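You operate a simulated robot arm through the tools that you are given. There is no shell and no other tool. Be economical: measure what you need, move in short steps, check, and stop when the job is done.

Carry out the task below with a simulated robot arm. There is one attempt and no reset: what you move stays moved.

## Task
Shut the bench drawer. Take the bottle marked "water" from the top of the screen bench and put it on the shelf of the tank table. Take the grease tin from the top of the screen bench and put it on the middle of the sample bench. Put the lamp on the top of the screen bench away on the top of the drive stand. Put the green gauge block from the top of the screen bench on the low shelf of the drive stand and the red gauge block on the top of the belt guard. Fetch the blue brush and stand it on the middle of the sample bench. Stack the sample cup labelled "B" from the top of the screen bench on top of the sample cup that says "C". Take the grey box and leave it on the shelf of the screen bench. Take the jar marked "A" from the tank table and leave it on the lamp end of the sample bench. Take the work lamp on the intake bench top and put it away on the bucket stand top. Put the brush on the intake bench top away on the nozzle shelf. Put the blue token on the steel tray. The order is free. Set down upright: bottle, grease tin, gauge block, blue brush, grey box, jar, work lamp.

Only the result counts: the job must be done as asked and must still hold three seconds after the hand-in. Knocking over, shifting, dropping, spilling or breaking anything else fails it.

## Robot
A 7-joint arm with a two-finger gripper on a trunk, on a base that drives. Base frame: it is fixed to the floor where the robot stands at the start and does not move with it; the origin is under the middle of the robot, x ahead of it, y to its left, z up; the surface under the hand at the start is at about z = 86. Readings come in cm, degrees, newtons and seconds.
With the tool pointing down near the work surface it reaches from about 36 to 78 cm from the robot's upright axis, wherever it stands. Its first joint turns from -143.0 to 143.0 degrees. Places, roughly: bench drawer [70, 20, 80]; blue brush (3x3x17 cm) [50, 60, 90]; blue token [-525, -275, 75]; bottle, water bottle [50, 50, 100]; brush (15x5x5 cm) [-440, -330, 80]; bucket stand top [-300, -380, 80]; gauge block [75, 50, 100]; grease tin [50, 25, 100]; grey box [100, 50, 100]; jar [-100, 100, 75]; lamp [25, 50, 100]; lamp end of the sample bench [-310, -150, 80]; low shelf of the drive stand (30x20 cm) [232, -12, 32]; middle of the sample bench [-380, -120, 80]; nozzle shelf (62x18 cm) [-450, -32, 102]; sample cup [50, 25, 100]; shelf of the screen bench [80, 30, 40]; shelf of the tank table [-80, 90, 30]; steel tray (12x12x2 cm) [-570, -250, 80]; top of the belt guard (29x12 cm) [226, -50, 114]; top of the drive stand (33x17 cm) [230, -12, 90]; work lamp (5x6x15 cm) [-450, -320, 90]. Payload 2.45 kg.
Tool frame: the origin (TCP) lies between the finger pads and is the grasp point; the fingertips stand 2.6 cm ahead of it; z points along the fingers, y is the line along which they close. Largest opening 9.6 cm; the body of the gripper starts 6.9 cm behind the TCP.
Orientation is told as [roll, pitch, yaw] about the base's x, y, z axes, in that order, counted from this pose: with the fingers straight down and closing along the base's y, the tool's x points along the base's -x, its y along +y and its z along -z.

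## Interface
- The arm moves only by the tool step_arm. Its argument "series" is a list of rows, each an object (a shift or turn left out is 0, a gripper value left out holds the last) with "offset": the shift along the base's x, y, z in units of 40 mm (1.0 is 40 mm), a list of three; "rotation": the turn, a rotation vector about the base's x, y, z in units of 8 degrees (1.0 is 8 degrees), a list of three; "grip": the opening, from 0 (shut) to 1 (fully open). In form: [{"offset": [x, y, z], "rotation": [wx, wy, wz], "grip": grip}, ...]. A call has 1 to 20 rows; each row shifts and turns the commanded pose from where the row before left it. A call with a number of a shift or a turn outside -1 to 1 is refused whole. A row lasts 0.2 s, in which the tool goes at most 5 cm and 8.6 degrees; a call with a longer step from one row to the next is refused whole, and so is a gripper value outside its range. Where a pose cannot be reached the arm comes as near as it can. A force on the tool above 40 N (or 10 N above the force at the start of the call, whichever is more), or a blocked arm, ends the call early, and 0.2 s more pass. Each finger halts on what it meets, pressing with about 28 N; the grip force reading is that of the motor and also rises with nothing between the fingers. The clock runs only during rows and for 0.2 s after the last one: add rows that do not move to give the fingers time. It gives the time, the measured TCP pose, the force on the tool (base axes), the opening and the grip force at its end, in the units of the frame above (readings bear some noise), with the torque about the TCP (base axes, N m) and any sound that the robot's microphone picked up.
- Cameras (640 x 400 px; columns grow to the right, rows downward): "scene" is now at [-0.46, 22.5, 152.49]; the picture's right is [0.80, -0.60, 0.00], its down [-0.49, -0.65, -0.58] and it looks along [0.35, 0.46, -0.81] (base axes); focal length 214 px, centre (320, 200). "wrist" rides on the gripper at [8.2, 0.3, -9.8] in the tool frame; the picture's right is [-0.04, 1.00, 0.00], its down [-0.73, -0.03, -0.68] and it looks along [-0.68, -0.03, 0.73] (tool axes); focal length 256 px, centre (320, 200). There is no depth. A picture from a camera that has moved, and an enlarged one, comes with that camera's place and axes in the base frame and with its lens. The place of the scene camera against the robot may be out by one fixed shift of up to 2.5 cm in any direction.
- capture(camera): a new picture of that camera. The clock stands still meanwhile.
- raise_lower(by): slides the trunk up (or, below 0, down) by that many cm; the arm and the scene camera ride with it, the base frame stays. It gives what a move gives, with no picture.
- roll_base(legs): drives the robot by 1 to 6 legs, each [ahead, turn to the left] in cm and degrees, along the robot's own axes; the way and the turn of a leg run together, so that a leg with both is an arc; at most 150 cm and 180 degrees a leg. The arm and the cameras ride along, it lands a little off, and it stops where it bumps. It gives what a move gives.
- aim_head(pan, tilt): turns the head with the scene camera to pan (to the left, within 155 degrees either way) and tilt (down, from -29 to 69), counted from straight ahead of the robot. It gives what a move gives.
- enlarge(camera, box): a new picture of the part [left, top, right, bottom] of that camera's present view, enlarged. The clock stands still meanwhile.
- finish_job(): hands the job in; it is judged then, once.

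Go step by step. Nothing tells you exact positions but the pictures and the camera data: compare them with the known pose of the tool, close in by small moves and look again before you grip or let go. The budget is 577 turns and 360 pictures, counting those below and the enlarged ones. Unless the task says otherwise, let go and move clear before handing in, and close with one line.

The tools are called after "Emit:" by a JSON object that holds its "method" and its "body". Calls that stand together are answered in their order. step_arm: Moves the arm, as the interface text tells. Its arguments: {"type":"object","properties":{"series":{"type":"array","items":{"type":"object","properties":{"offset":{"type":"array","items":{"type":"number"}},"rotation":{"type":"array","items":{"type":"number"}},"grip":{"type":"number"}}}}},"required":["series"]} The other tools are called the same way: raise_lower (by) slides the trunk up or down; roll_base (legs) drives the base; aim_head (pan, tilt) turns the head that bears the scene camera; capture (camera) takes a picture; enlarge (camera, box) takes an enlarged picture of a part of a camera's view; finish_job () hands the job in.

At the start:

```text
time_s: 0.0
eef_pos: [50.76, 29.07, 112.72]
ee_rot: [0.0, 0.0, 0.0]
force: [0.2, -0.4, -0.4]
ft_torque: [0.0, 0.02, 0.01]
gripper_width: 9.61
grip_force: 0.0
trunk travel left (down, up): [-57.5, 6.5]
robot x, y, heading: [0.17, 0.13, 0.0]
head pan, tilt: [53.0, 54.5]
```

scene: 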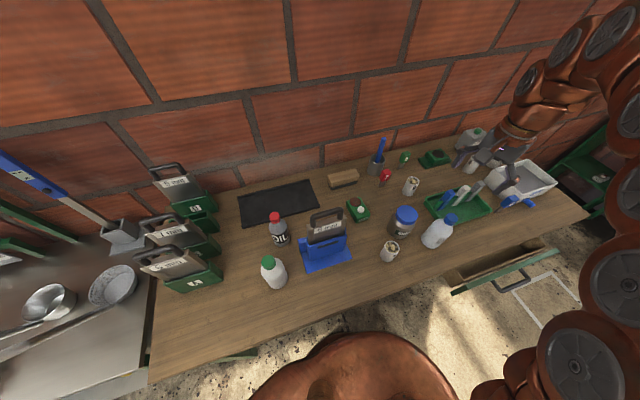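
wrist: 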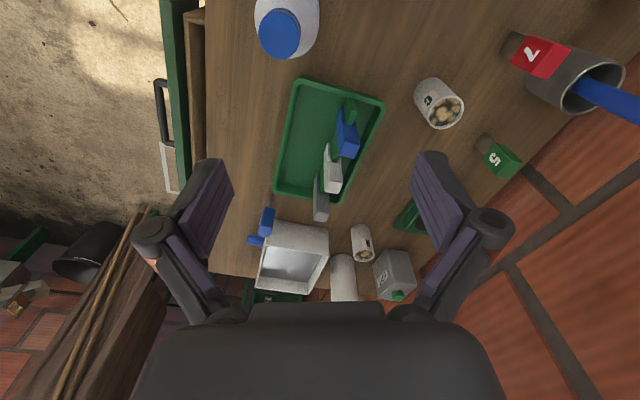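

I see the screen bench with many items; the drawer is open at the right. I'll look closer to identify each item.

Emit:
{"method": "enlarge", "body": {"camera": "scene", "box": [320, 120, 480, 220]}}

Emit:
{"method": "enlarge", "body": {"camera": "scene", "box": [220, 160, 380, 300]}}

Emit:
{"method": "enlarge", "body": {"camera": "scene", "box": [360, 180, 600, 320]}}

```text
4.00 times, centred on (400, 170) of scene
camera zoom: at [-0.46, 22.5, 152.49], right [0.8, -0.6, 0.0], down [-0.49, -0.65, -0.58], along [0.35, 0.46, -0.81], focal length 858 px, centre (0, 320)
```

zoom: 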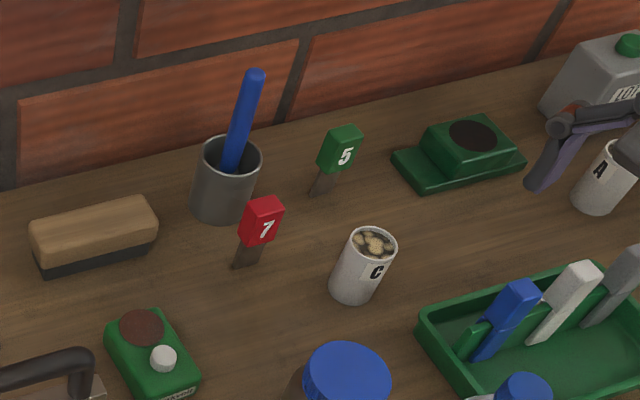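

```text
2.86 times, centred on (300, 230) of scene
camera zoom: at [-0.46, 22.5, 152.49], right [0.8, -0.6, 0.0], down [-0.49, -0.65, -0.58], along [0.35, 0.46, -0.81], focal length 613 px, centre (377, 114)
```

zoom: 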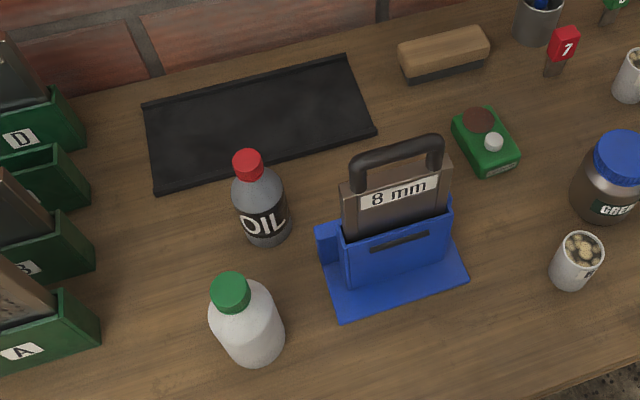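

```text
2.67 times, centred on (480, 250) of scene
camera zoom: at [-0.46, 22.5, 152.49], right [0.8, -0.6, 0.0], down [-0.49, -0.65, -0.58], along [0.35, 0.46, -0.81], focal length 572 px, centre (-107, 67)
```

zoom: 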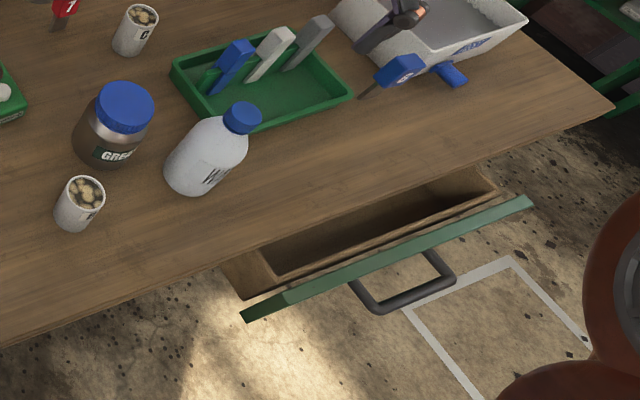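

Let me turn the head to look at the right end of the bench and beyond.

Emit:
{"method": "aim_head", "body": {"pan": 15, "tilt": 40}}

Emit:
{"method": "capture", "body": {"camera": "scene"}}

Emit:
{"method": "aim_head", "body": {"pan": 80, "tilt": 40}}

Emit:
{"method": "capture", "body": {"camera": "scene"}}

Emit:
{"method": "aim_head", "body": {"pan": 150, "tilt": 35}}

Emit:
{"method": "capture", "body": {"camera": "scene"}}

Emit:
{"method": "aim_head", "body": {"pan": -40, "tilt": 20}}

Emit:
{"method": "capture", "body": {"camera": "scene"}}

Emit:
{"method": "aim_head", "body": {"pan": -130, "tilt": 15}}

Emit:
{"method": "capture", "body": {"camera": "scene"}}

```text
time_s: 1.0
eef_pos: [50.83, 29.01, 112.82]
ee_rot: [-0.1, 0.0, 0.0]
force: [-0.4, -0.9, -0.8]
ft_torque: [0.01, 0.02, -0.03]
gripper_width: 9.57
grip_force: 0.0
trunk travel left (down, up): [-57.5, 6.5]
robot x, y, heading: [-0.03, 0.19, 0.0]
head pan, tilt: [15.0, 40.0]
```

```text
354 pictures are left
camera scene: at [3.37, 18.9, 154.49], right [0.26, -0.97, 0.0], down [-0.62, -0.17, -0.77], along [0.74, 0.2, -0.64], focal length 214 px, centre (320, 200)
```

scene: 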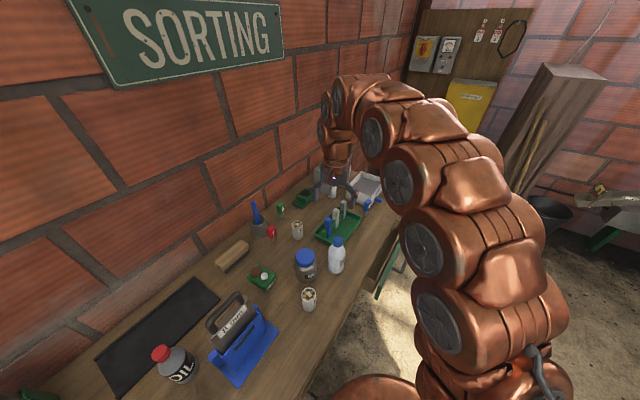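

```text
time_s: 2.4
eef_pos: [50.84, 29.02, 112.7]
ee_rot: [0.0, 0.0, -0.1]
force: [-0.1, -0.1, -0.7]
ft_torque: [-0.01, -0.06, -0.01]
gripper_width: 9.6
grip_force: 0.0
trunk travel left (down, up): [-57.5, 6.5]
robot x, y, heading: [-0.15, 0.44, -0.1]
head pan, tilt: [80.0, 40.0]
```

```text
353 pictures are left
camera scene: at [-3.36, 25.07, 154.49], right [0.98, -0.17, 0.0], down [-0.11, -0.63, -0.77], along [0.13, 0.75, -0.64], focal length 214 px, centre (320, 200)
```

scene: 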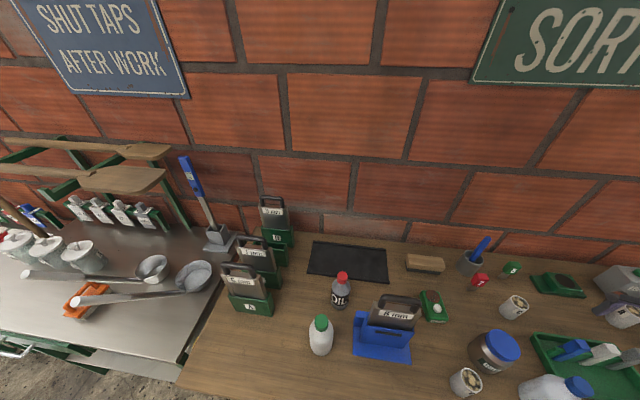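

```text
time_s: 3.8
eef_pos: [50.75, 29.08, 112.72]
ee_rot: [0.0, 0.0, 0.0]
force: [0.2, 0.3, 0.0]
ft_torque: [0.02, 0.01, 0.01]
gripper_width: 9.59
grip_force: 0.0
trunk travel left (down, up): [-57.5, 6.5]
robot x, y, heading: [0.04, -0.06, -0.1]
head pan, tilt: [150.0, 35.0]
```

```text
352 pictures are left
camera scene: at [-12.46, 21.11, 155.25], right [0.5, 0.87, 0.0], down [0.5, -0.29, -0.82], along [-0.71, 0.41, -0.57], focal length 214 px, centre (320, 200)
```

scene: 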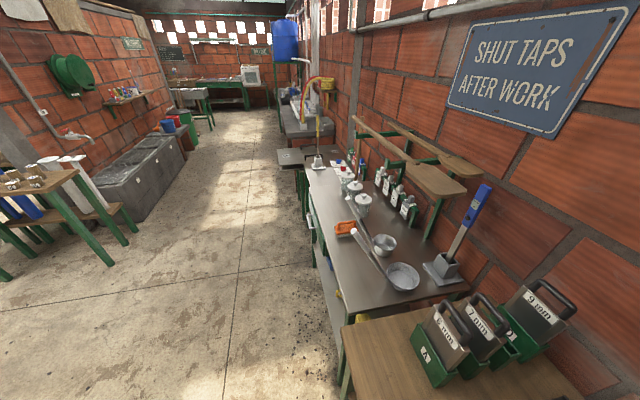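

```text
time_s: 6.6
eef_pos: [50.76, 29.02, 112.77]
ee_rot: [0.0, 0.0, 0.0]
force: [-1.0, 0.3, -0.4]
ft_torque: [0.01, 0.0, -0.02]
gripper_width: 9.58
grip_force: 0.1
trunk travel left (down, up): [-57.5, 6.5]
robot x, y, heading: [-0.06, 0.22, 0.1]
head pan, tilt: [-40.0, 20.0]
```

```text
351 pictures are left
camera scene: at [2.3, 10.71, 157.64], right [-0.64, -0.77, 0.0], down [-0.26, 0.22, -0.94], along [0.72, -0.6, -0.34], focal length 214 px, centre (320, 200)
```

scene: 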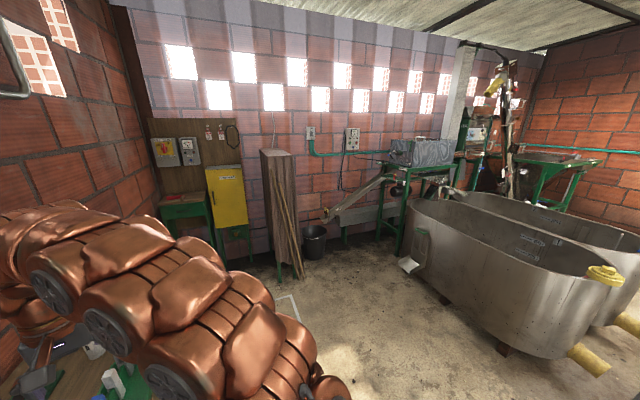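

```text
time_s: 8.3
eef_pos: [50.69, 29.06, 112.79]
ee_rot: [0.0, 0.0, 0.0]
force: [-0.5, -0.6, 0.0]
ft_torque: [0.04, -0.01, 0.01]
gripper_width: 9.6
grip_force: 0.0
trunk travel left (down, up): [-57.5, 6.5]
robot x, y, heading: [0.23, -0.23, 0.3]
head pan, tilt: [-130.0, 15.0]
```

```text
350 pictures are left
camera scene: at [-10.84, 9.54, 158.45], right [-0.77, 0.64, 0.0], down [0.17, 0.2, -0.97], along [-0.62, -0.74, -0.26], focal length 214 px, centre (320, 200)
```

scene: 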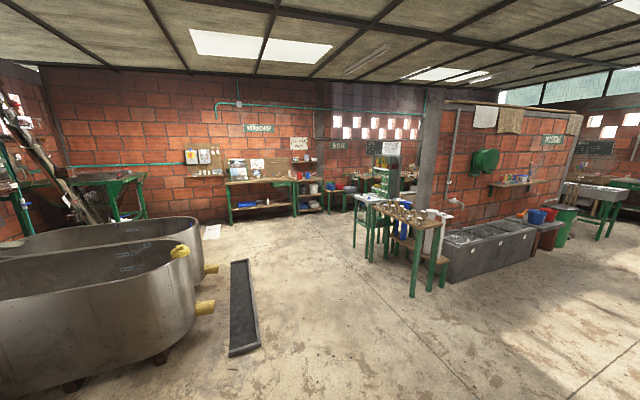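

Let me zoom at unclear items (green box with knob, stepped green thing, bottles, grey box).

Emit:
{"method": "aim_head", "body": {"pan": 40, "tilt": 48}}

Emit:
{"method": "capture", "body": {"camera": "scene"}}

Emit:
{"method": "enlarge", "body": {"camera": "scene", "box": [200, 180, 340, 300]}}

Emit:
{"method": "enlarge", "body": {"camera": "scene", "box": [320, 100, 460, 200]}}

Emit:
{"method": "enlarge", "body": {"camera": "scene", "box": [310, 190, 450, 290]}}

```text
time_s: 10.8
eef_pos: [50.78, 29.08, 112.73]
ee_rot: [0.0, 0.0, 0.0]
force: [-0.3, 1.0, -1.2]
ft_torque: [0.05, -0.01, 0.02]
gripper_width: 9.63
grip_force: 0.0
trunk travel left (down, up): [-57.5, 6.5]
robot x, y, heading: [0.0, -0.16, -0.2]
head pan, tilt: [40.0, 48.0]
```

```text
349 pictures are left
camera scene: at [1.2, 21.76, 153.35], right [0.64, -0.77, 0.0], down [-0.57, -0.48, -0.67], along [0.51, 0.43, -0.74], focal length 214 px, centre (320, 200)
```

scene: 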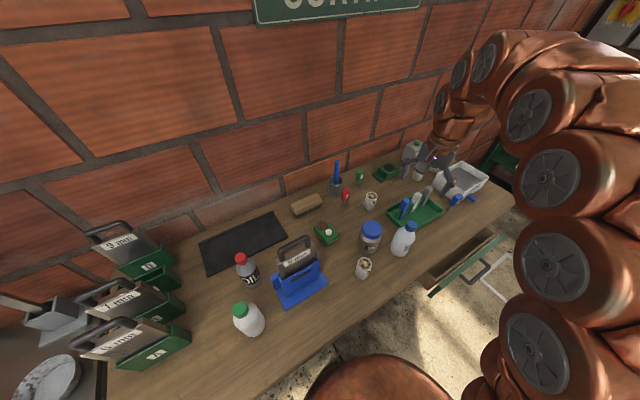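

```text
3.33 times, centred on (270, 240) of scene
camera zoom: at [1.2, 21.76, 153.35], right [0.64, -0.77, 0.0], down [-0.57, -0.48, -0.67], along [0.51, 0.43, -0.74], focal length 715 px, centre (487, 67)
```

zoom: 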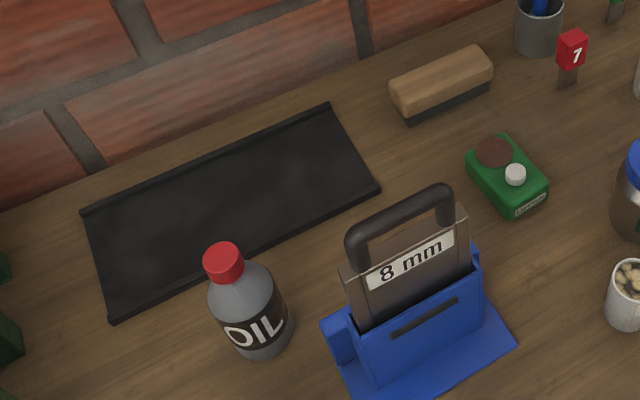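

```text
4.00 times, centred on (390, 150) of scene
camera zoom: at [1.2, 21.76, 153.35], right [0.64, -0.77, 0.0], down [-0.57, -0.48, -0.67], along [0.51, 0.43, -0.74], focal length 858 px, centre (40, 400)
```

zoom: 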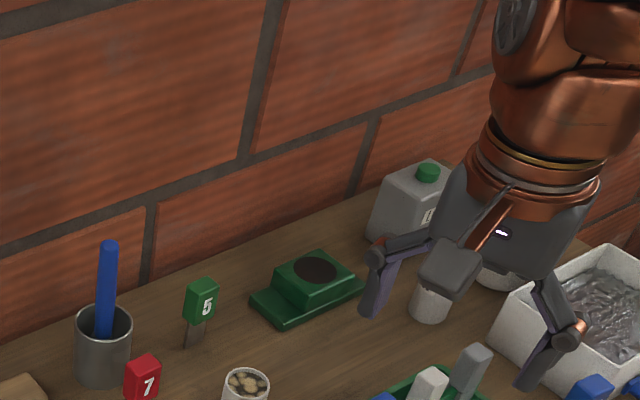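

```text
4.00 times, centred on (380, 240) of scene
camera zoom: at [1.2, 21.76, 153.35], right [0.64, -0.77, 0.0], down [-0.57, -0.48, -0.67], along [0.51, 0.43, -0.74], focal length 858 px, centre (80, 40)
```

zoom: 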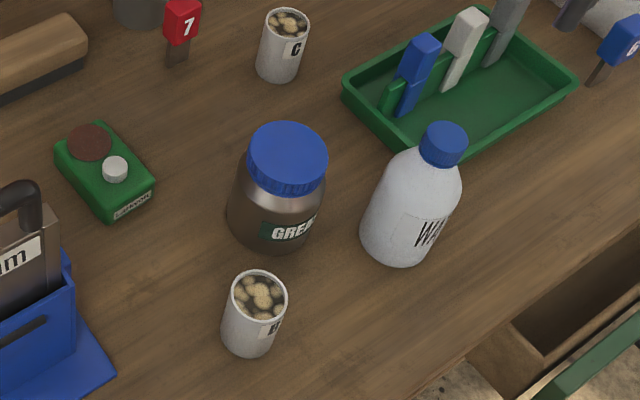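

Emit:
{"method": "enlarge", "body": {"camera": "scene", "box": [308, 215, 348, 245]}}

Emit:
{"method": "enlarge", "body": {"camera": "scene", "box": [395, 130, 515, 220]}}

Emit:
{"method": "enlarge", "body": {"camera": "wrist", "box": [230, 180, 430, 310]}}

```text
13.33 times, centred on (328, 230) of scene
camera zoom: at [1.2, 21.76, 153.35], right [0.64, -0.77, 0.0], down [-0.57, -0.48, -0.67], along [0.51, 0.43, -0.74], focal length 2860 px, centre (213, -200)
```

zoom: 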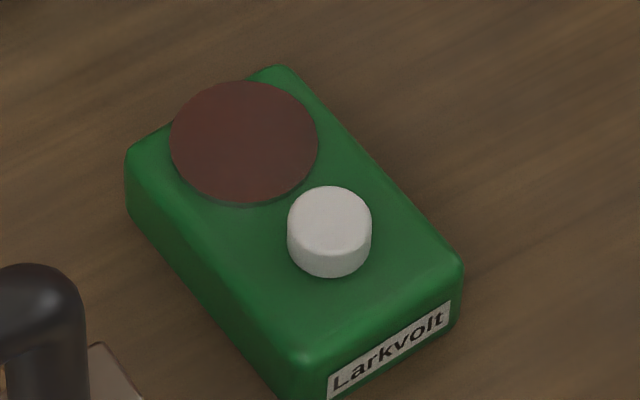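

```text
4.44 times, centred on (455, 175) of scene
camera zoom: at [1.2, 21.76, 153.35], right [0.64, -0.77, 0.0], down [-0.57, -0.48, -0.67], along [0.51, 0.43, -0.74], focal length 953 px, centre (-280, 311)
```

zoom: 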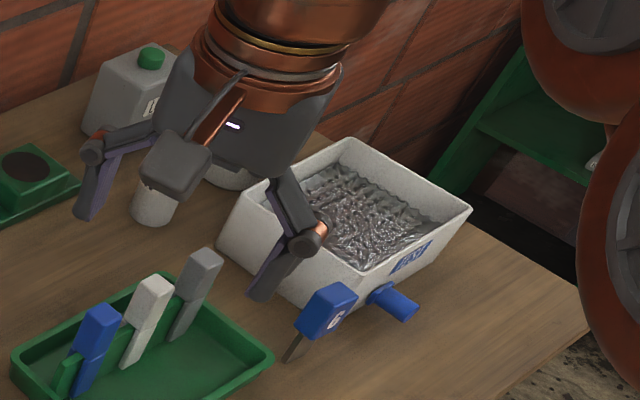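

```text
3.08 times, centred on (330, 245) of wrist
camera zoom: at [42.67, 29.37, 122.56], right [0.04, 1.0, 0.0], down [0.73, -0.03, 0.68], along [0.68, -0.03, -0.73], focal length 788 px, centre (289, 62)
```

zoom: 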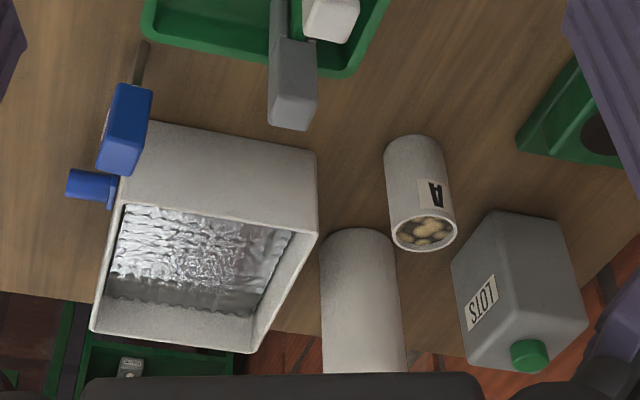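

Water bottle, grease tin, cups B/C, gauge blocks 5/7, the "LOTS" grey box and the Larkvolt lamp are identified. Cup B first: I hover over it and look with the wrist camera.

Emit:
{"method": "step_arm", "body": {"series": [{"offset": [-0.94, 0, 0.2]}, {"offset": [-0.94, 0, 0.2]}, {"offset": [-0.94, 0, 0]}, {"offset": [-0.94, 0, 0]}, {"offset": [-0.94, 0, 0]}, {}]}}

Emit:
{"method": "capture", "body": {"camera": "wrist"}}

```text
time_s: 12.2
eef_pos: [31.83, 29.21, 114.34]
ee_rot: [0.0, -0.1, 0.1]
force: [-0.4, 0.2, -0.1]
ft_torque: [0.01, 0.0, 0.03]
gripper_width: 9.6
grip_force: 0.0
trunk travel left (down, up): [-57.5, 6.5]
robot x, y, heading: [-0.21, 0.04, -0.0]
head pan, tilt: [40.0, 48.0]
```

```text
342 pictures are left
camera wrist: at [23.82, 29.57, 124.16], right [0.04, 1.0, 0.0], down [0.73, -0.03, 0.68], along [0.68, -0.03, -0.73], focal length 256 px, centre (320, 200)
```

wrist: 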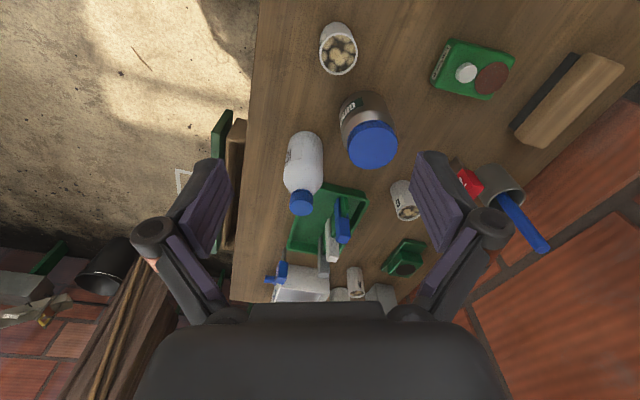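

Emit:
{"method": "step_arm", "body": {"series": [{"offset": [-0.2, 0.47, -0.9]}, {"offset": [0, 0, -1]}, {"offset": [0, 0, -1]}, {"offset": [0, 0, -0.5]}, {}]}}

Emit:
{"method": "capture", "body": {"camera": "wrist"}}

```text
time_s: 13.4
eef_pos: [31.0, 31.19, 100.64]
ee_rot: [0.0, 0.1, 0.0]
force: [-0.7, 1.2, -0.1]
ft_torque: [0.02, 0.03, -0.02]
gripper_width: 9.62
grip_force: 0.1
trunk travel left (down, up): [-57.5, 6.5]
robot x, y, heading: [-0.14, -0.44, -0.1]
head pan, tilt: [40.0, 48.0]
```

```text
341 pictures are left
camera wrist: at [22.91, 31.41, 110.48], right [0.04, 1.0, 0.0], down [0.73, -0.03, 0.68], along [0.68, -0.03, -0.73], focal length 256 px, centre (320, 200)
```

wrist: 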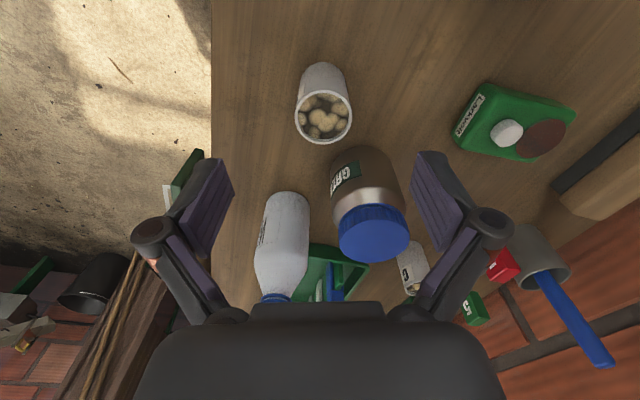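

Emit:
{"method": "step_arm", "body": {"series": [{"offset": [0.03, 0.02, -0.9]}, {"offset": [0, 0, -0.9]}, {"offset": [0, 0, -0.8]}, {}, {"grip": 0.3}, {"grip": 0.3}, {"grip": 0.3}, {"grip": 0.3}, {"grip": 0.3}, {"grip": 0.3}]}}

```text
time_s: 15.7
eef_pos: [31.41, 31.32, 90.37]
ee_rot: [0.0, 0.0, 0.0]
force: [0.0, 1.4, 2.8]
ft_torque: [0.0, 0.01, -0.01]
gripper_width: 4.1
grip_force: 27.3
trunk travel left (down, up): [-57.5, 6.5]
robot x, y, heading: [0.31, -0.15, 0.0]
head pan, tilt: [40.0, 48.0]
```

Emit:
{"method": "step_arm", "body": {"series": [{"offset": [0, 0, 1]}, {"offset": [0, 0, 1]}, {"offset": [0, 0, 1]}, {"offset": [0, 0, 1]}, {"offset": [0, 0, 1]}, {"offset": [0, 0, 0.5]}, {"offset": [0.5, 0.8, 0]}, {"offset": [0.5, 0.8, 0]}, {"offset": [0.5, 0.8, 0]}, {"offset": [0.5, 0.8, 0]}, {}]}}

Emit:
{"method": "capture", "body": {"camera": "wrist"}}

```text
time_s: 18.1
eef_pos: [39.34, 43.74, 112.29]
ee_rot: [0.0, -0.1, 0.0]
force: [-1.1, -0.1, 0.0]
ft_torque: [-0.01, 0.05, -0.01]
gripper_width: 2.88
grip_force: 0.1
trunk travel left (down, up): [-57.5, 6.5]
robot x, y, heading: [-0.13, 0.34, -0.0]
head pan, tilt: [40.0, 48.0]
```

```text
340 pictures are left
camera wrist: at [31.28, 44.15, 122.09], right [0.04, 1.0, 0.0], down [0.73, -0.03, 0.68], along [0.68, -0.03, -0.73], focal length 256 px, centre (320, 200)
```

wrist: 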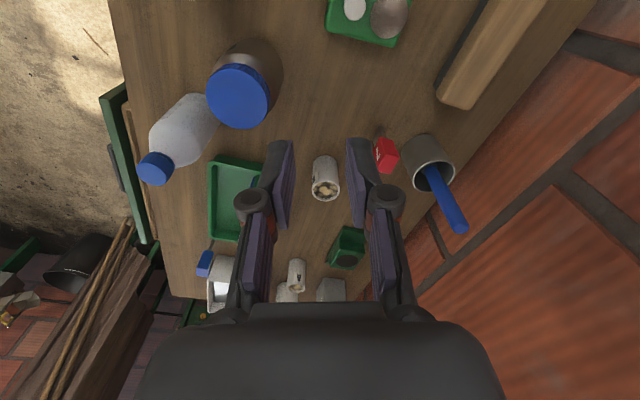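

The cup slipped out of the fingers; I look where it went.

Emit:
{"method": "capture", "body": {"camera": "scene"}}

Emit:
{"method": "enlarge", "body": {"camera": "scene", "box": [290, 180, 450, 300]}}

```text
339 pictures are left
camera scene: at [1.2, 21.79, 153.34], right [0.64, -0.77, 0.0], down [-0.57, -0.48, -0.67], along [0.51, 0.43, -0.74], focal length 214 px, centre (320, 200)
```

scene: 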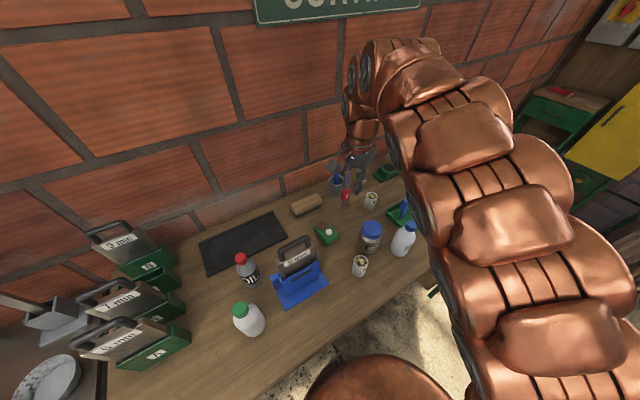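

```text
3.33 times, centred on (370, 240) of scene
camera zoom: at [1.2, 21.79, 153.34], right [0.64, -0.77, 0.0], down [-0.57, -0.48, -0.67], along [0.51, 0.43, -0.74], focal length 715 px, centre (153, 67)
```

zoom: 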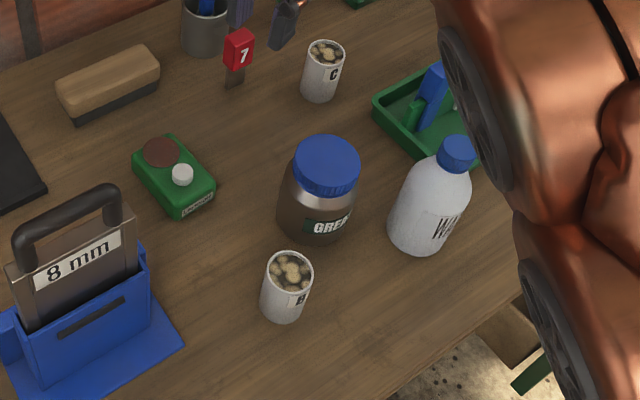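

The cup stands upright, nearly where it was. I go back over it and look again.

Emit:
{"method": "step_arm", "body": {"series": [{"offset": [-0.5, -0.8, 0], "grip": 1}, {"offset": [-0.5, -0.8, 0]}, {"offset": [-0.5, -0.8, 0]}, {"offset": [-0.5, -0.8, 0]}, {"offset": [0, 0, -1]}, {"offset": [0, 0, -1]}, {"offset": [0, 0, -1]}, {"offset": [0, 0, -0.4]}, {}]}}

Emit:
{"method": "capture", "body": {"camera": "wrist"}}

```text
time_s: 20.1
eef_pos: [31.22, 30.99, 98.71]
ee_rot: [0.0, 0.1, 0.1]
force: [0.4, -0.3, 1.1]
ft_torque: [0.02, -0.04, 0.01]
gripper_width: 9.57
grip_force: 0.0
trunk travel left (down, up): [-57.5, 6.5]
robot x, y, heading: [-0.13, 0.23, 0.0]
head pan, tilt: [40.0, 48.0]
```

```text
337 pictures are left
camera wrist: at [23.08, 31.32, 108.51], right [0.04, 1.0, 0.0], down [0.73, -0.03, 0.68], along [0.68, -0.03, -0.73], focal length 256 px, centre (320, 200)
```

wrist: 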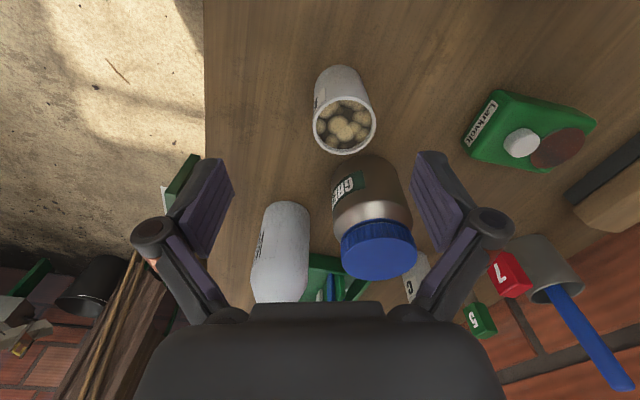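

Emit:
{"method": "step_arm", "body": {"series": [{"offset": [0.02, 0.4, -0.7]}, {"offset": [0, 0, -0.8]}, {"offset": [0, 0, -0.75]}, {}, {"grip": 0}, {"grip": 0}, {"grip": 0}, {"grip": 0}, {"grip": 0}, {"grip": 0}, {"grip": 0}, {"grip": 0}]}}

Emit:
{"method": "step_arm", "body": {"series": [{"offset": [0, 0, 0.2]}, {"offset": [0, 0, 0.3]}, {"offset": [0, 0, 0.3]}, {}]}}

```text
time_s: 22.6
eef_pos: [31.5, 32.52, 89.66]
ee_rot: [-0.1, 0.0, 0.0]
force: [0.2, 0.6, 2.2]
ft_torque: [0.02, -0.02, 0.01]
gripper_width: 4.1
grip_force: 29.0
trunk travel left (down, up): [-57.5, 6.5]
robot x, y, heading: [-0.04, -0.07, 0.0]
head pan, tilt: [40.0, 48.0]
```

```text
time_s: 23.6
eef_pos: [31.42, 32.64, 92.99]
ee_rot: [0.1, -0.1, 0.0]
force: [-1.0, 0.8, -1.0]
ft_torque: [0.01, -0.02, 0.01]
gripper_width: 4.07
grip_force: 28.2
trunk travel left (down, up): [-57.5, 6.5]
robot x, y, heading: [-0.24, -0.05, -0.1]
head pan, tilt: [40.0, 48.0]
```

Emit:
{"method": "step_arm", "body": {"series": [{"offset": [0, 0, 0.5]}, {"offset": [0, 0, 0.5]}, {"offset": [0, 0, 0.5]}, {"offset": [0, 0, 0.5]}, {"offset": [0, 0, 0.5]}, {"offset": [0, 0, 0.5]}, {"offset": [0, 0, 0.5]}, {"offset": [0, 0, 0.5]}, {}]}}

Emit:
{"method": "capture", "body": {"camera": "wrist"}}

```text
time_s: 25.6
eef_pos: [31.46, 32.59, 108.94]
ee_rot: [0.0, -0.1, 0.0]
force: [-0.6, 0.1, -1.3]
ft_torque: [0.03, 0.0, -0.01]
gripper_width: 4.06
grip_force: 28.0
trunk travel left (down, up): [-57.5, 6.5]
robot x, y, heading: [0.01, -0.38, 0.0]
head pan, tilt: [40.0, 48.0]
```

```text
336 pictures are left
camera wrist: at [23.3, 32.87, 118.77], right [0.04, 1.0, 0.0], down [0.73, -0.03, 0.68], along [0.68, -0.03, -0.73], focal length 256 px, centre (320, 200)
```

wrist: 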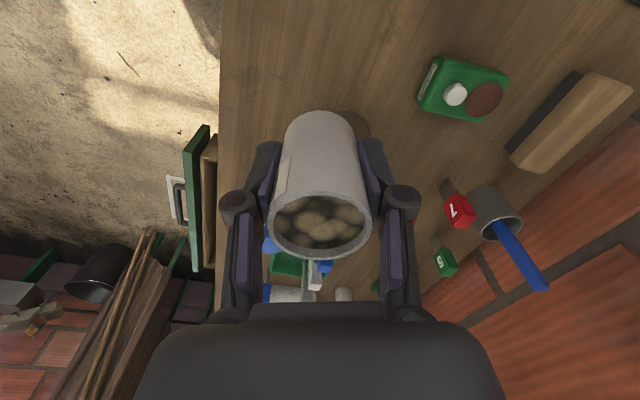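

Cup B is held firmly. I measure cup C from the side before stacking.

Emit:
{"method": "step_arm", "body": {"series": [{"offset": [0.4, -0.3, 0.4]}, {"offset": [0.4, -0.3, 0.4]}, {"offset": [0.4, -0.3, 0.4]}, {"offset": [0.4, -0.2, 0.4]}, {"offset": [0.4, -0.2, 0.2]}, {"offset": [0.4, -0.2, 0]}, {}]}}

Emit:
{"method": "enlarge", "body": {"camera": "wrist", "box": [380, 100, 540, 200]}}

```text
time_s: 27.2
eef_pos: [40.99, 26.59, 116.01]
ee_rot: [-0.1, -0.1, 0.0]
force: [-0.3, -0.3, -0.6]
ft_torque: [-0.02, 0.01, -0.02]
gripper_width: 4.1
grip_force: 27.9
trunk travel left (down, up): [-57.5, 6.5]
robot x, y, heading: [0.01, 0.27, -0.1]
head pan, tilt: [40.0, 48.0]
```

```text
4.00 times, centred on (460, 150) of wrist
camera zoom: at [32.88, 26.93, 125.86], right [0.04, 1.0, 0.0], down [0.73, -0.03, 0.68], along [0.68, -0.03, -0.73], focal length 1024 px, centre (-240, 400)
```

zoom: 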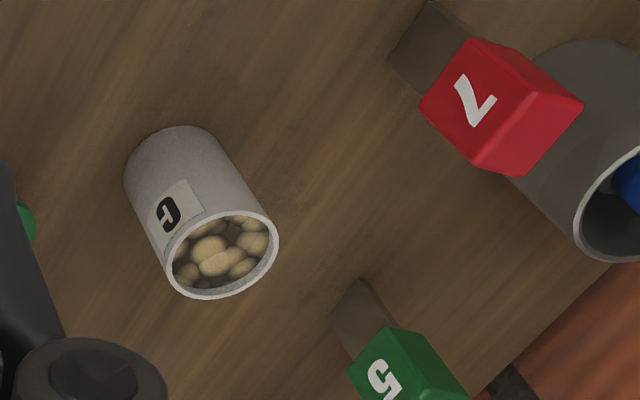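

Emit:
{"method": "step_arm", "body": {"series": [{"offset": [0.5, 0.55, 0]}, {"offset": [0.5, 0.55, 0]}, {"offset": [0.5, 0.55, 0]}, {"offset": [0.5, 0.55, 0]}, {"offset": [0.5, 0.55, 0]}, {"offset": [0.5, 0.55, 0]}, {"offset": [0.5, 0.55, 0]}, {"offset": [0.53, 0.55, 0]}, {"offset": [0, 0, -0.7]}, {"offset": [0, 0, -0.7]}, {"offset": [0, 0, -0.7]}, {"offset": [0, 0, -0.7]}, {"offset": [0, 0, -0.7]}, {}]}}

Emit:
{"method": "capture", "body": {"camera": "wrist"}}

Emit:
{"method": "enlarge", "body": {"camera": "scene", "box": [330, 150, 410, 210]}}

```text
time_s: 30.2
eef_pos: [52.45, 39.24, 102.31]
ee_rot: [0.0, 0.0, 0.1]
force: [-0.2, 0.9, 0.0]
ft_torque: [-0.01, -0.01, -0.03]
gripper_width: 4.06
grip_force: 28.1
out of reach, approached as far as the arm can: row 6, 7, 8
trunk travel left (down, up): [-57.5, 6.5]
robot x, y, heading: [0.13, 0.45, 0.0]
head pan, tilt: [40.0, 48.0]
```

```text
334 pictures are left
camera wrist: at [44.3, 39.54, 112.1], right [0.04, 1.0, 0.0], down [0.73, -0.03, 0.68], along [0.68, -0.03, -0.73], focal length 256 px, centre (320, 200)
```

wrist: 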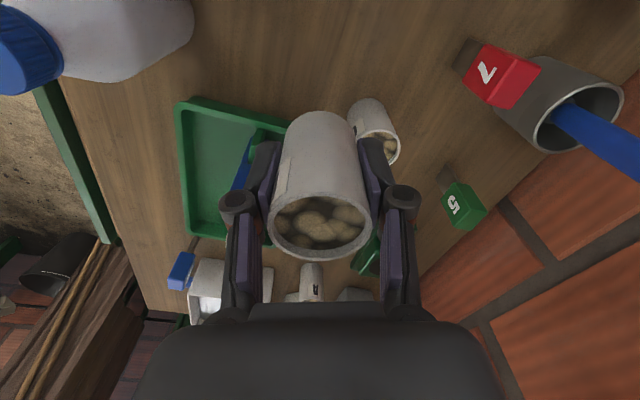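

```text
6.67 times, centred on (370, 180) of scene
camera zoom: at [1.21, 21.78, 153.35], right [0.64, -0.77, 0.0], down [-0.57, -0.48, -0.67], along [0.51, 0.43, -0.74], focal length 1430 px, centre (-13, 333)
```

zoom: 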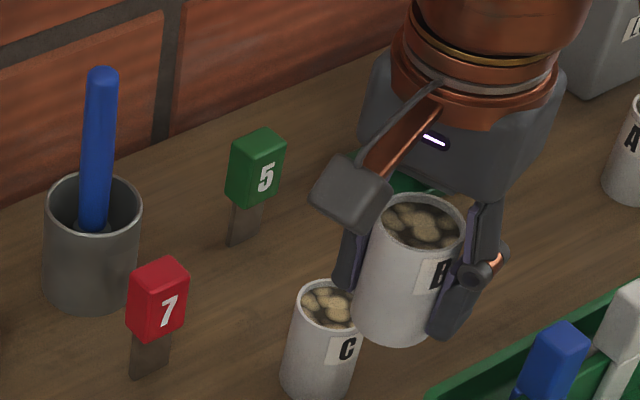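

Emit:
{"method": "step_arm", "body": {"series": [{"offset": [0.4, 0.42, 0]}, {"offset": [0.4, 0.42, 0]}, {"offset": [0.36, 0.4, 0]}, {}]}}

Emit:
{"method": "enlarge", "body": {"camera": "scene", "box": [340, 140, 420, 210]}}

Emit:
{"method": "capture", "body": {"camera": "wrist"}}

```text
time_s: 31.2
eef_pos: [56.89, 44.03, 102.43]
ee_rot: [-0.1, 0.0, 0.0]
force: [-0.9, 0.8, -1.0]
ft_torque: [0.01, 0.0, -0.03]
gripper_width: 4.07
grip_force: 27.8
trunk travel left (down, up): [-57.5, 6.5]
robot x, y, heading: [0.02, -0.06, -0.2]
head pan, tilt: [40.0, 48.0]
```

```text
5.71 times, centred on (380, 175) of scene
camera zoom: at [1.21, 21.78, 153.35], right [0.64, -0.77, 0.0], down [-0.57, -0.48, -0.67], along [0.51, 0.43, -0.74], focal length 1226 px, centre (-23, 343)
```

zoom: 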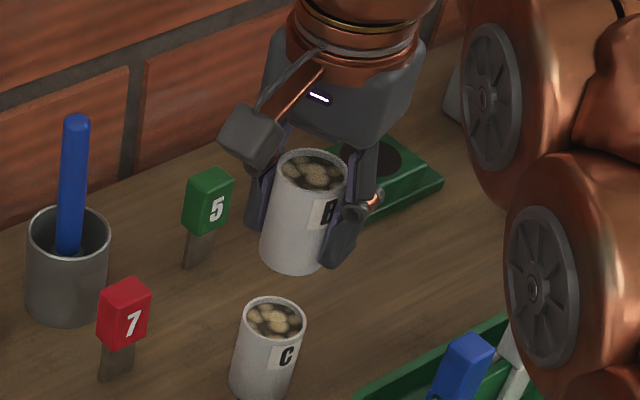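

```text
331 pictures are left
camera wrist: at [48.8, 44.39, 112.11], right [0.04, 1.0, 0.0], down [0.73, -0.03, 0.68], along [0.68, -0.03, -0.73], focal length 256 px, centre (320, 200)
```

wrist: 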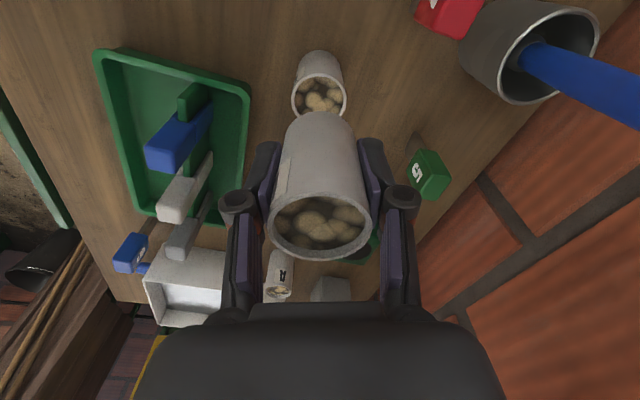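

Emit:
{"method": "step_arm", "body": {"series": [{"offset": [-0.03, 0, -0.5]}, {"offset": [0, 0, -0.5]}, {"offset": [0, 0, -0.3]}, {}]}}

Emit:
{"method": "enlarge", "body": {"camera": "scene", "box": [340, 160, 420, 220]}}

```text
time_s: 32.2
eef_pos: [56.75, 44.16, 97.11]
ee_rot: [-0.1, 0.0, 0.0]
force: [-0.5, 0.0, -1.2]
ft_torque: [0.02, 0.03, -0.01]
gripper_width: 4.07
grip_force: 28.0
trunk travel left (down, up): [-57.5, 6.5]
robot x, y, heading: [0.16, -0.36, -0.3]
head pan, tilt: [40.0, 48.0]
```

```text
6.67 times, centred on (380, 190) of scene
camera zoom: at [1.21, 21.78, 153.35], right [0.64, -0.77, 0.0], down [-0.57, -0.48, -0.67], along [0.51, 0.43, -0.74], focal length 1430 px, centre (-80, 267)
```

zoom: 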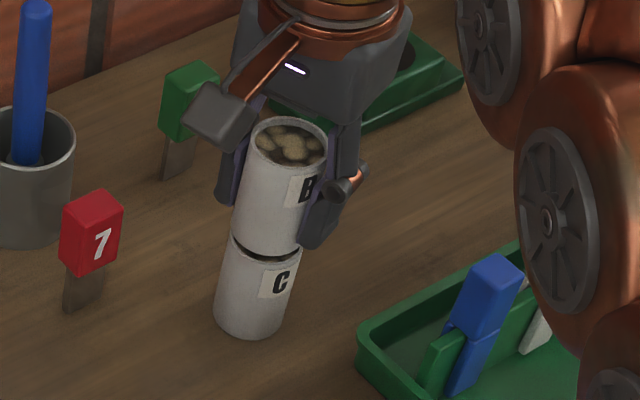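

Emit:
{"method": "step_arm", "body": {"series": [{"offset": [0, 0, -0.08]}, {"offset": [0, 0, -0.08]}, {}]}}

```text
time_s: 33.0
eef_pos: [56.87, 44.01, 96.42]
ee_rot: [-0.1, -0.1, 0.1]
force: [0.1, 0.7, 6.0]
ft_torque: [0.0, 0.0, -0.01]
gripper_width: 4.1
grip_force: 27.7
trunk travel left (down, up): [-57.5, 6.5]
robot x, y, heading: [-0.14, 0.06, -0.3]
head pan, tilt: [40.0, 48.0]
```

Emit:
{"method": "step_arm", "body": {"series": [{"grip": 0.6}, {"grip": 0.6}, {"grip": 0.6}, {"offset": [0, 0, 0.5], "grip": 0.7}, {"offset": [0, 0, 0.7]}, {"offset": [0, 0, 0.9]}, {"offset": [0, 0, 0.9]}, {}]}}

Emit:
{"method": "enlarge", "body": {"camera": "scene", "box": [310, 140, 430, 230]}}

Emit:
{"method": "capture", "body": {"camera": "wrist"}}

```text
time_s: 34.9
eef_pos: [56.82, 44.22, 107.38]
ee_rot: [0.0, 0.0, -0.1]
force: [0.1, 1.1, 0.5]
ft_torque: [-0.05, 0.0, 0.0]
gripper_width: 6.72
grip_force: 0.1
out of reach, approached as far as the arm can: row 7
trunk travel left (down, up): [-57.5, 6.5]
robot x, y, heading: [-0.01, -0.21, -0.1]
head pan, tilt: [40.0, 48.0]
```

```text
4.44 times, centred on (370, 185) of scene
camera zoom: at [1.19, 21.81, 153.34], right [0.64, -0.77, 0.0], down [-0.57, -0.48, -0.67], along [0.51, 0.43, -0.74], focal length 953 px, centre (98, 267)
```

zoom: 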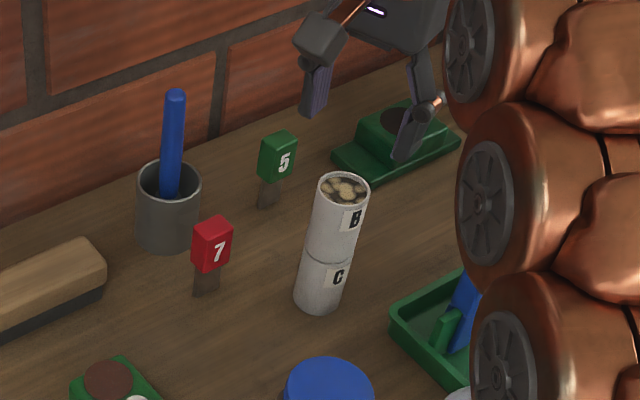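

```text
328 pictures are left
camera wrist: at [48.79, 44.69, 117.15], right [0.04, 1.0, 0.0], down [0.73, -0.03, 0.68], along [0.68, -0.03, -0.73], focal length 256 px, centre (320, 200)
```

wrist: 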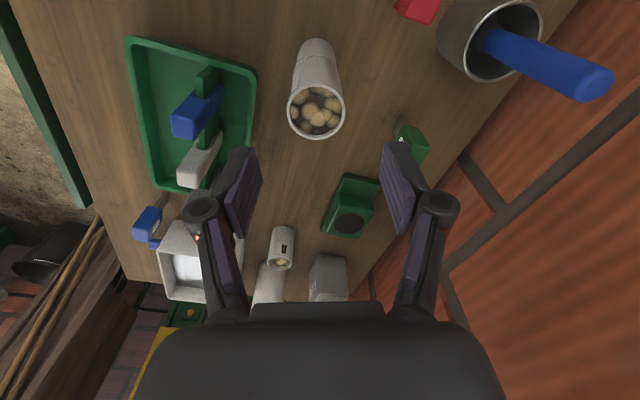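

Cups are stacked. Next the drawer: I move to the front of it with the gripper closed and turned parallel to the bench front.

Emit:
{"method": "step_arm", "body": {"series": [{"offset": [0, -1, 0], "rotation": [0, 0, 1], "grip": 0}, {"offset": [0, -1, 0], "rotation": [0, 0, 1]}, {"offset": [0, -1, 0], "rotation": [0, 0, 1]}, {"offset": [0, -1, 0], "rotation": [0, 0, 1]}, {"offset": [0, -1, 0], "rotation": [0, 0, 1]}, {"offset": [0, -1, 0], "rotation": [0, 0, 1]}, {"offset": [0, -1, 0], "rotation": [0, 0, 1]}, {"offset": [0, -1, 0], "rotation": [0, 0, 1]}, {"offset": [0, -1, 0], "rotation": [0, 0, 0.9]}, {"offset": [0, -1, 0]}, {"offset": [0, -1, 0]}, {"offset": [0, -1, 0]}, {"offset": [0, -1, 0]}, {}]}}

Emit:
{"method": "capture", "body": {"camera": "wrist"}}

Emit:
{"method": "capture", "body": {"camera": "scene"}}

```text
time_s: 37.9
eef_pos: [56.66, -8.01, 106.93]
ee_rot: [0.0, 0.0, 71.2]
force: [0.6, -0.2, -0.6]
ft_torque: [0.03, 0.02, 0.02]
gripper_width: 0.01
grip_force: 28.0
trunk travel left (down, up): [-57.5, 6.5]
robot x, y, heading: [0.17, 0.13, 0.1]
head pan, tilt: [40.0, 48.0]
```

```text
327 pictures are left
camera wrist: at [53.77, -15.71, 116.8], right [-0.93, 0.36, 0.0], down [0.26, 0.69, 0.68], along [0.24, 0.63, -0.73], focal length 256 px, centre (320, 200)
```

wrist: 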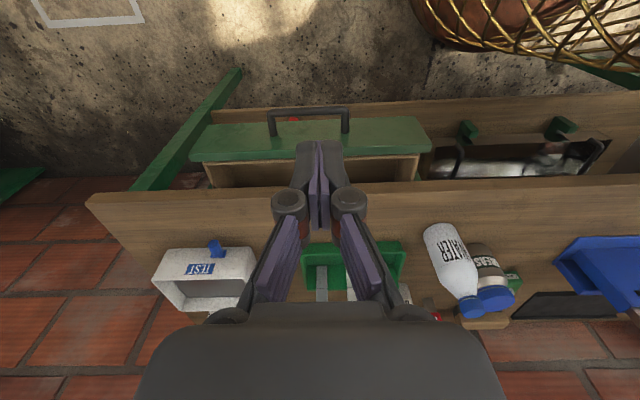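

```text
326 pictures are left
camera scene: at [1.2, 21.73, 153.35], right [0.64, -0.77, 0.0], down [-0.57, -0.48, -0.67], along [0.51, 0.43, -0.74], focal length 214 px, centre (320, 200)
```

scene: 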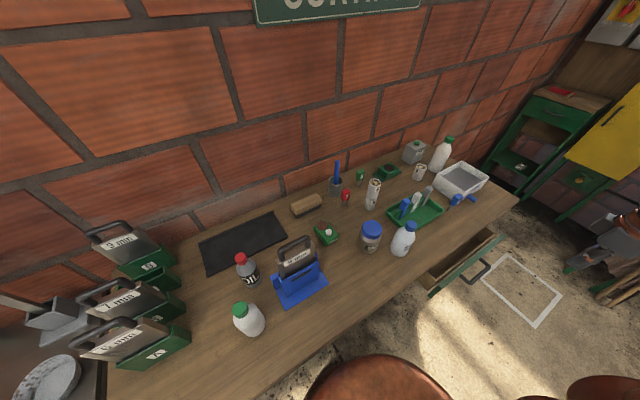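

Emit:
{"method": "step_arm", "body": {"series": [{"offset": [0.4, 0.2, -1]}, {"offset": [0.36, 0.1, -1]}, {"offset": [0, 0, -1]}, {"offset": [0, 0, -1]}, {"offset": [0, 0, -1]}, {"offset": [0, 0, -1]}, {"offset": [0, 0, -0.95]}, {}]}}

Emit:
{"method": "capture", "body": {"camera": "wrist"}}

```text
time_s: 39.6
eef_pos: [59.88, -6.8, 79.33]
ee_rot: [0.0, 0.0, 71.2]
force: [-0.2, 0.1, -1.1]
ft_torque: [0.0, -0.01, 0.01]
gripper_width: 0.0
grip_force: 27.9
trunk travel left (down, up): [-57.5, 6.5]
robot x, y, heading: [-0.07, 0.13, 0.2]
head pan, tilt: [40.0, 48.0]
```

```text
325 pictures are left
camera wrist: at [57.05, -14.42, 89.17], right [-0.93, 0.36, 0.0], down [0.26, 0.68, 0.68], along [0.25, 0.63, -0.73], focal length 256 px, centre (320, 200)
```

wrist: 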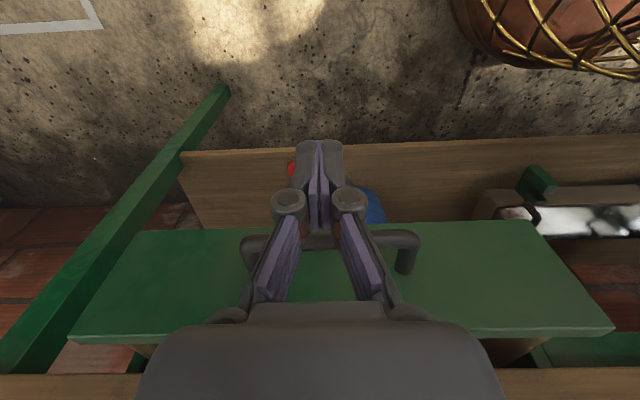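

Emit:
{"method": "step_arm", "body": {"series": [{"offset": [0.08, 0.237, 0]}, {"offset": [0.08, 0.237, 0]}, {"offset": [0.08, 0.237, 0]}, {"offset": [0.08, 0.237, 0]}, {"offset": [0.08, 0.237, 0]}, {"offset": [0.08, 0.237, 0]}, {"offset": [0.08, 0.237, 0]}, {"offset": [0.08, 0.237, 0]}, {"offset": [0.08, 0.237, 0]}, {"offset": [0.08, 0.237, 0]}, {}]}}

Emit:
{"method": "capture", "body": {"camera": "wrist"}}

```text
time_s: 42.0
eef_pos: [63.21, 2.62, 79.27]
ee_rot: [-0.1, -0.1, 71.2]
force: [0.2, 0.1, -0.2]
ft_torque: [-0.01, -0.03, 0.02]
gripper_width: 0.0
grip_force: 28.3
trunk travel left (down, up): [-57.5, 6.5]
robot x, y, heading: [-0.09, 0.24, -0.2]
head pan, tilt: [40.0, 48.0]
```

```text
324 pictures are left
camera wrist: at [60.24, -4.97, 89.17], right [-0.93, 0.36, 0.0], down [0.26, 0.69, 0.68], along [0.24, 0.63, -0.73], focal length 256 px, centre (320, 200)
```

wrist: 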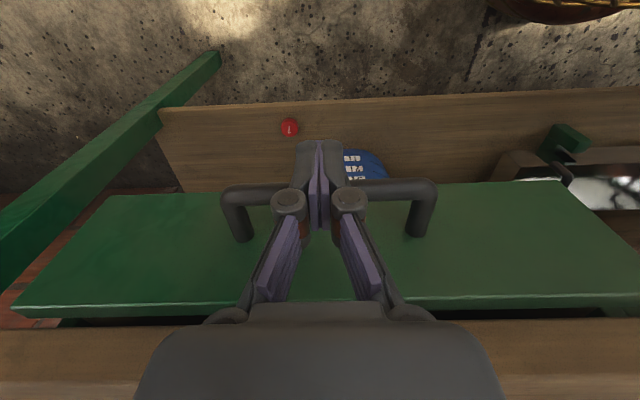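

Emit:
{"method": "step_arm", "body": {"series": [{"offset": [0.08, 0.237, 0]}, {"offset": [0.08, 0.237, 0]}, {"offset": [0.08, 0.237, 0]}, {"offset": [0.08, 0.237, 0]}, {}]}}

Emit:
{"method": "capture", "body": {"camera": "wrist"}}

```text
time_s: 43.2
eef_pos: [64.39, 6.57, 79.42]
ee_rot: [0.0, -0.1, 71.2]
force: [-0.4, 0.1, -0.5]
ft_torque: [0.0, 0.01, 0.01]
gripper_width: 0.02
grip_force: 28.7
trunk travel left (down, up): [-57.5, 6.5]
robot x, y, heading: [-0.14, -0.28, -0.0]
head pan, tilt: [40.0, 48.0]
```

```text
323 pictures are left
camera wrist: at [61.49, -1.08, 89.22], right [-0.93, 0.36, 0.0], down [0.26, 0.69, 0.68], along [0.24, 0.63, -0.73], focal length 256 px, centre (320, 200)
```

wrist: 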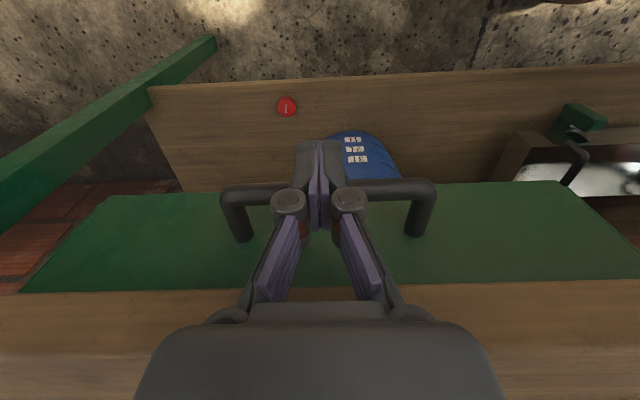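

Emit:
{"method": "step_arm", "body": {"series": [{"offset": [0.06, 0.18, 0]}, {"offset": [0.06, 0.18, 0]}, {"offset": [0.06, 0.18, 0]}, {"offset": [0.06, 0.18, 0]}, {}]}}

Emit:
{"method": "capture", "body": {"camera": "wrist"}}

```text
time_s: 44.0
eef_pos: [64.6, 7.36, 79.34]
ee_rot: [0.5, 0.6, 70.8]
force: [-3.5, -6.3, 1.4]
ft_torque: [-0.07, 0.09, 0.06]
gripper_width: 0.01
grip_force: 28.4
trunk travel left (down, up): [-57.5, 6.5]
robot x, y, heading: [-0.27, -0.25, -0.4]
head pan, tilt: [40.0, 48.0]
stopped in row 3: the force on the tool passed its limit at 51 N (the readings are from after the stop); the commanded pose is now the measured one
```

```text
322 pictures are left
camera wrist: at [61.88, -0.12, 89.1], right [-0.93, 0.36, 0.01], down [0.27, 0.69, 0.67], along [0.24, 0.63, -0.74], focal length 256 px, centre (320, 200)
```

wrist: 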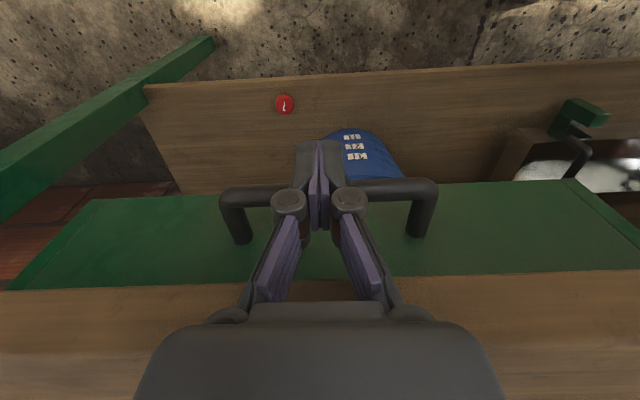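

Emit:
{"method": "step_arm", "body": {"series": [{"offset": [-0.15, -0.5, 0]}, {"offset": [-0.15, -0.5, 0]}, {"offset": [-0.2, -0.5, 0.5]}, {"offset": [-0.2, -0.5, 0.8]}, {"offset": [0, 0, 1]}, {"offset": [0, 0, 1]}, {"offset": [0, 0, 1]}, {"offset": [0, 0, 1]}, {"offset": [0, 0, 1]}, {"offset": [0, 0, 1]}, {}]}}

Emit:
{"method": "enlarge", "body": {"camera": "wrist", "box": [180, 80, 460, 220]}}

Emit:
{"method": "enlarge", "body": {"camera": "scene", "box": [390, 200, 540, 310]}}

```text
time_s: 46.4
eef_pos: [62.0, -0.18, 108.79]
ee_rot: [0.5, 0.5, 71.0]
force: [0.0, -0.4, 0.0]
ft_torque: [0.01, -0.02, -0.04]
gripper_width: 0.0
grip_force: 28.7
trunk travel left (down, up): [-57.5, 6.5]
robot x, y, heading: [-0.16, 0.41, -0.1]
head pan, tilt: [40.0, 48.0]
```

```text
2.29 times, centred on (320, 150) of wrist
camera zoom: at [59.06, -7.84, 118.56], right [-0.93, 0.36, 0.01], down [0.27, 0.69, 0.67], along [0.24, 0.63, -0.74], focal length 585 px, centre (320, 314)
```

zoom: 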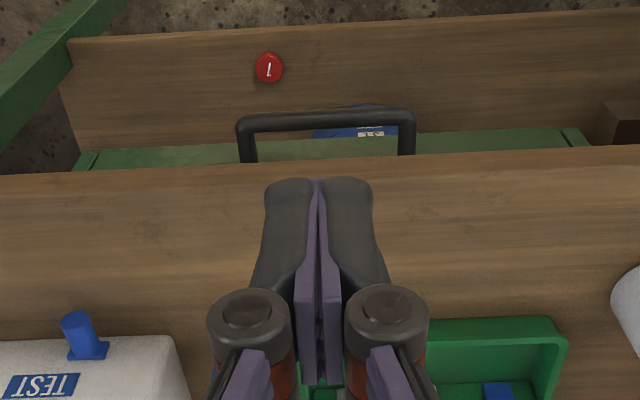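

```text
3.64 times, centred on (465, 255) of scene
camera zoom: at [1.25, 21.74, 153.35], right [0.64, -0.77, 0.0], down [-0.57, -0.48, -0.67], along [0.51, 0.43, -0.74], focal length 780 px, centre (-207, 0)
```

zoom: 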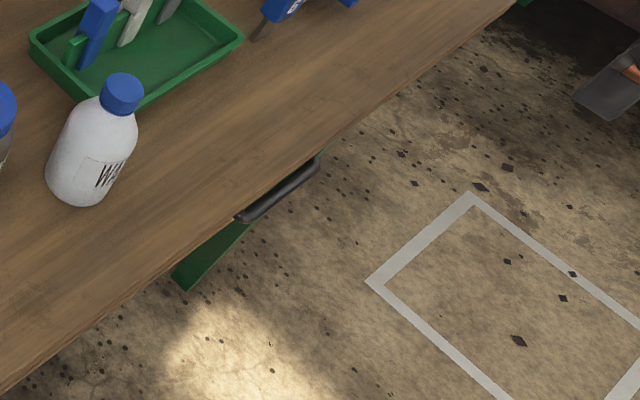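

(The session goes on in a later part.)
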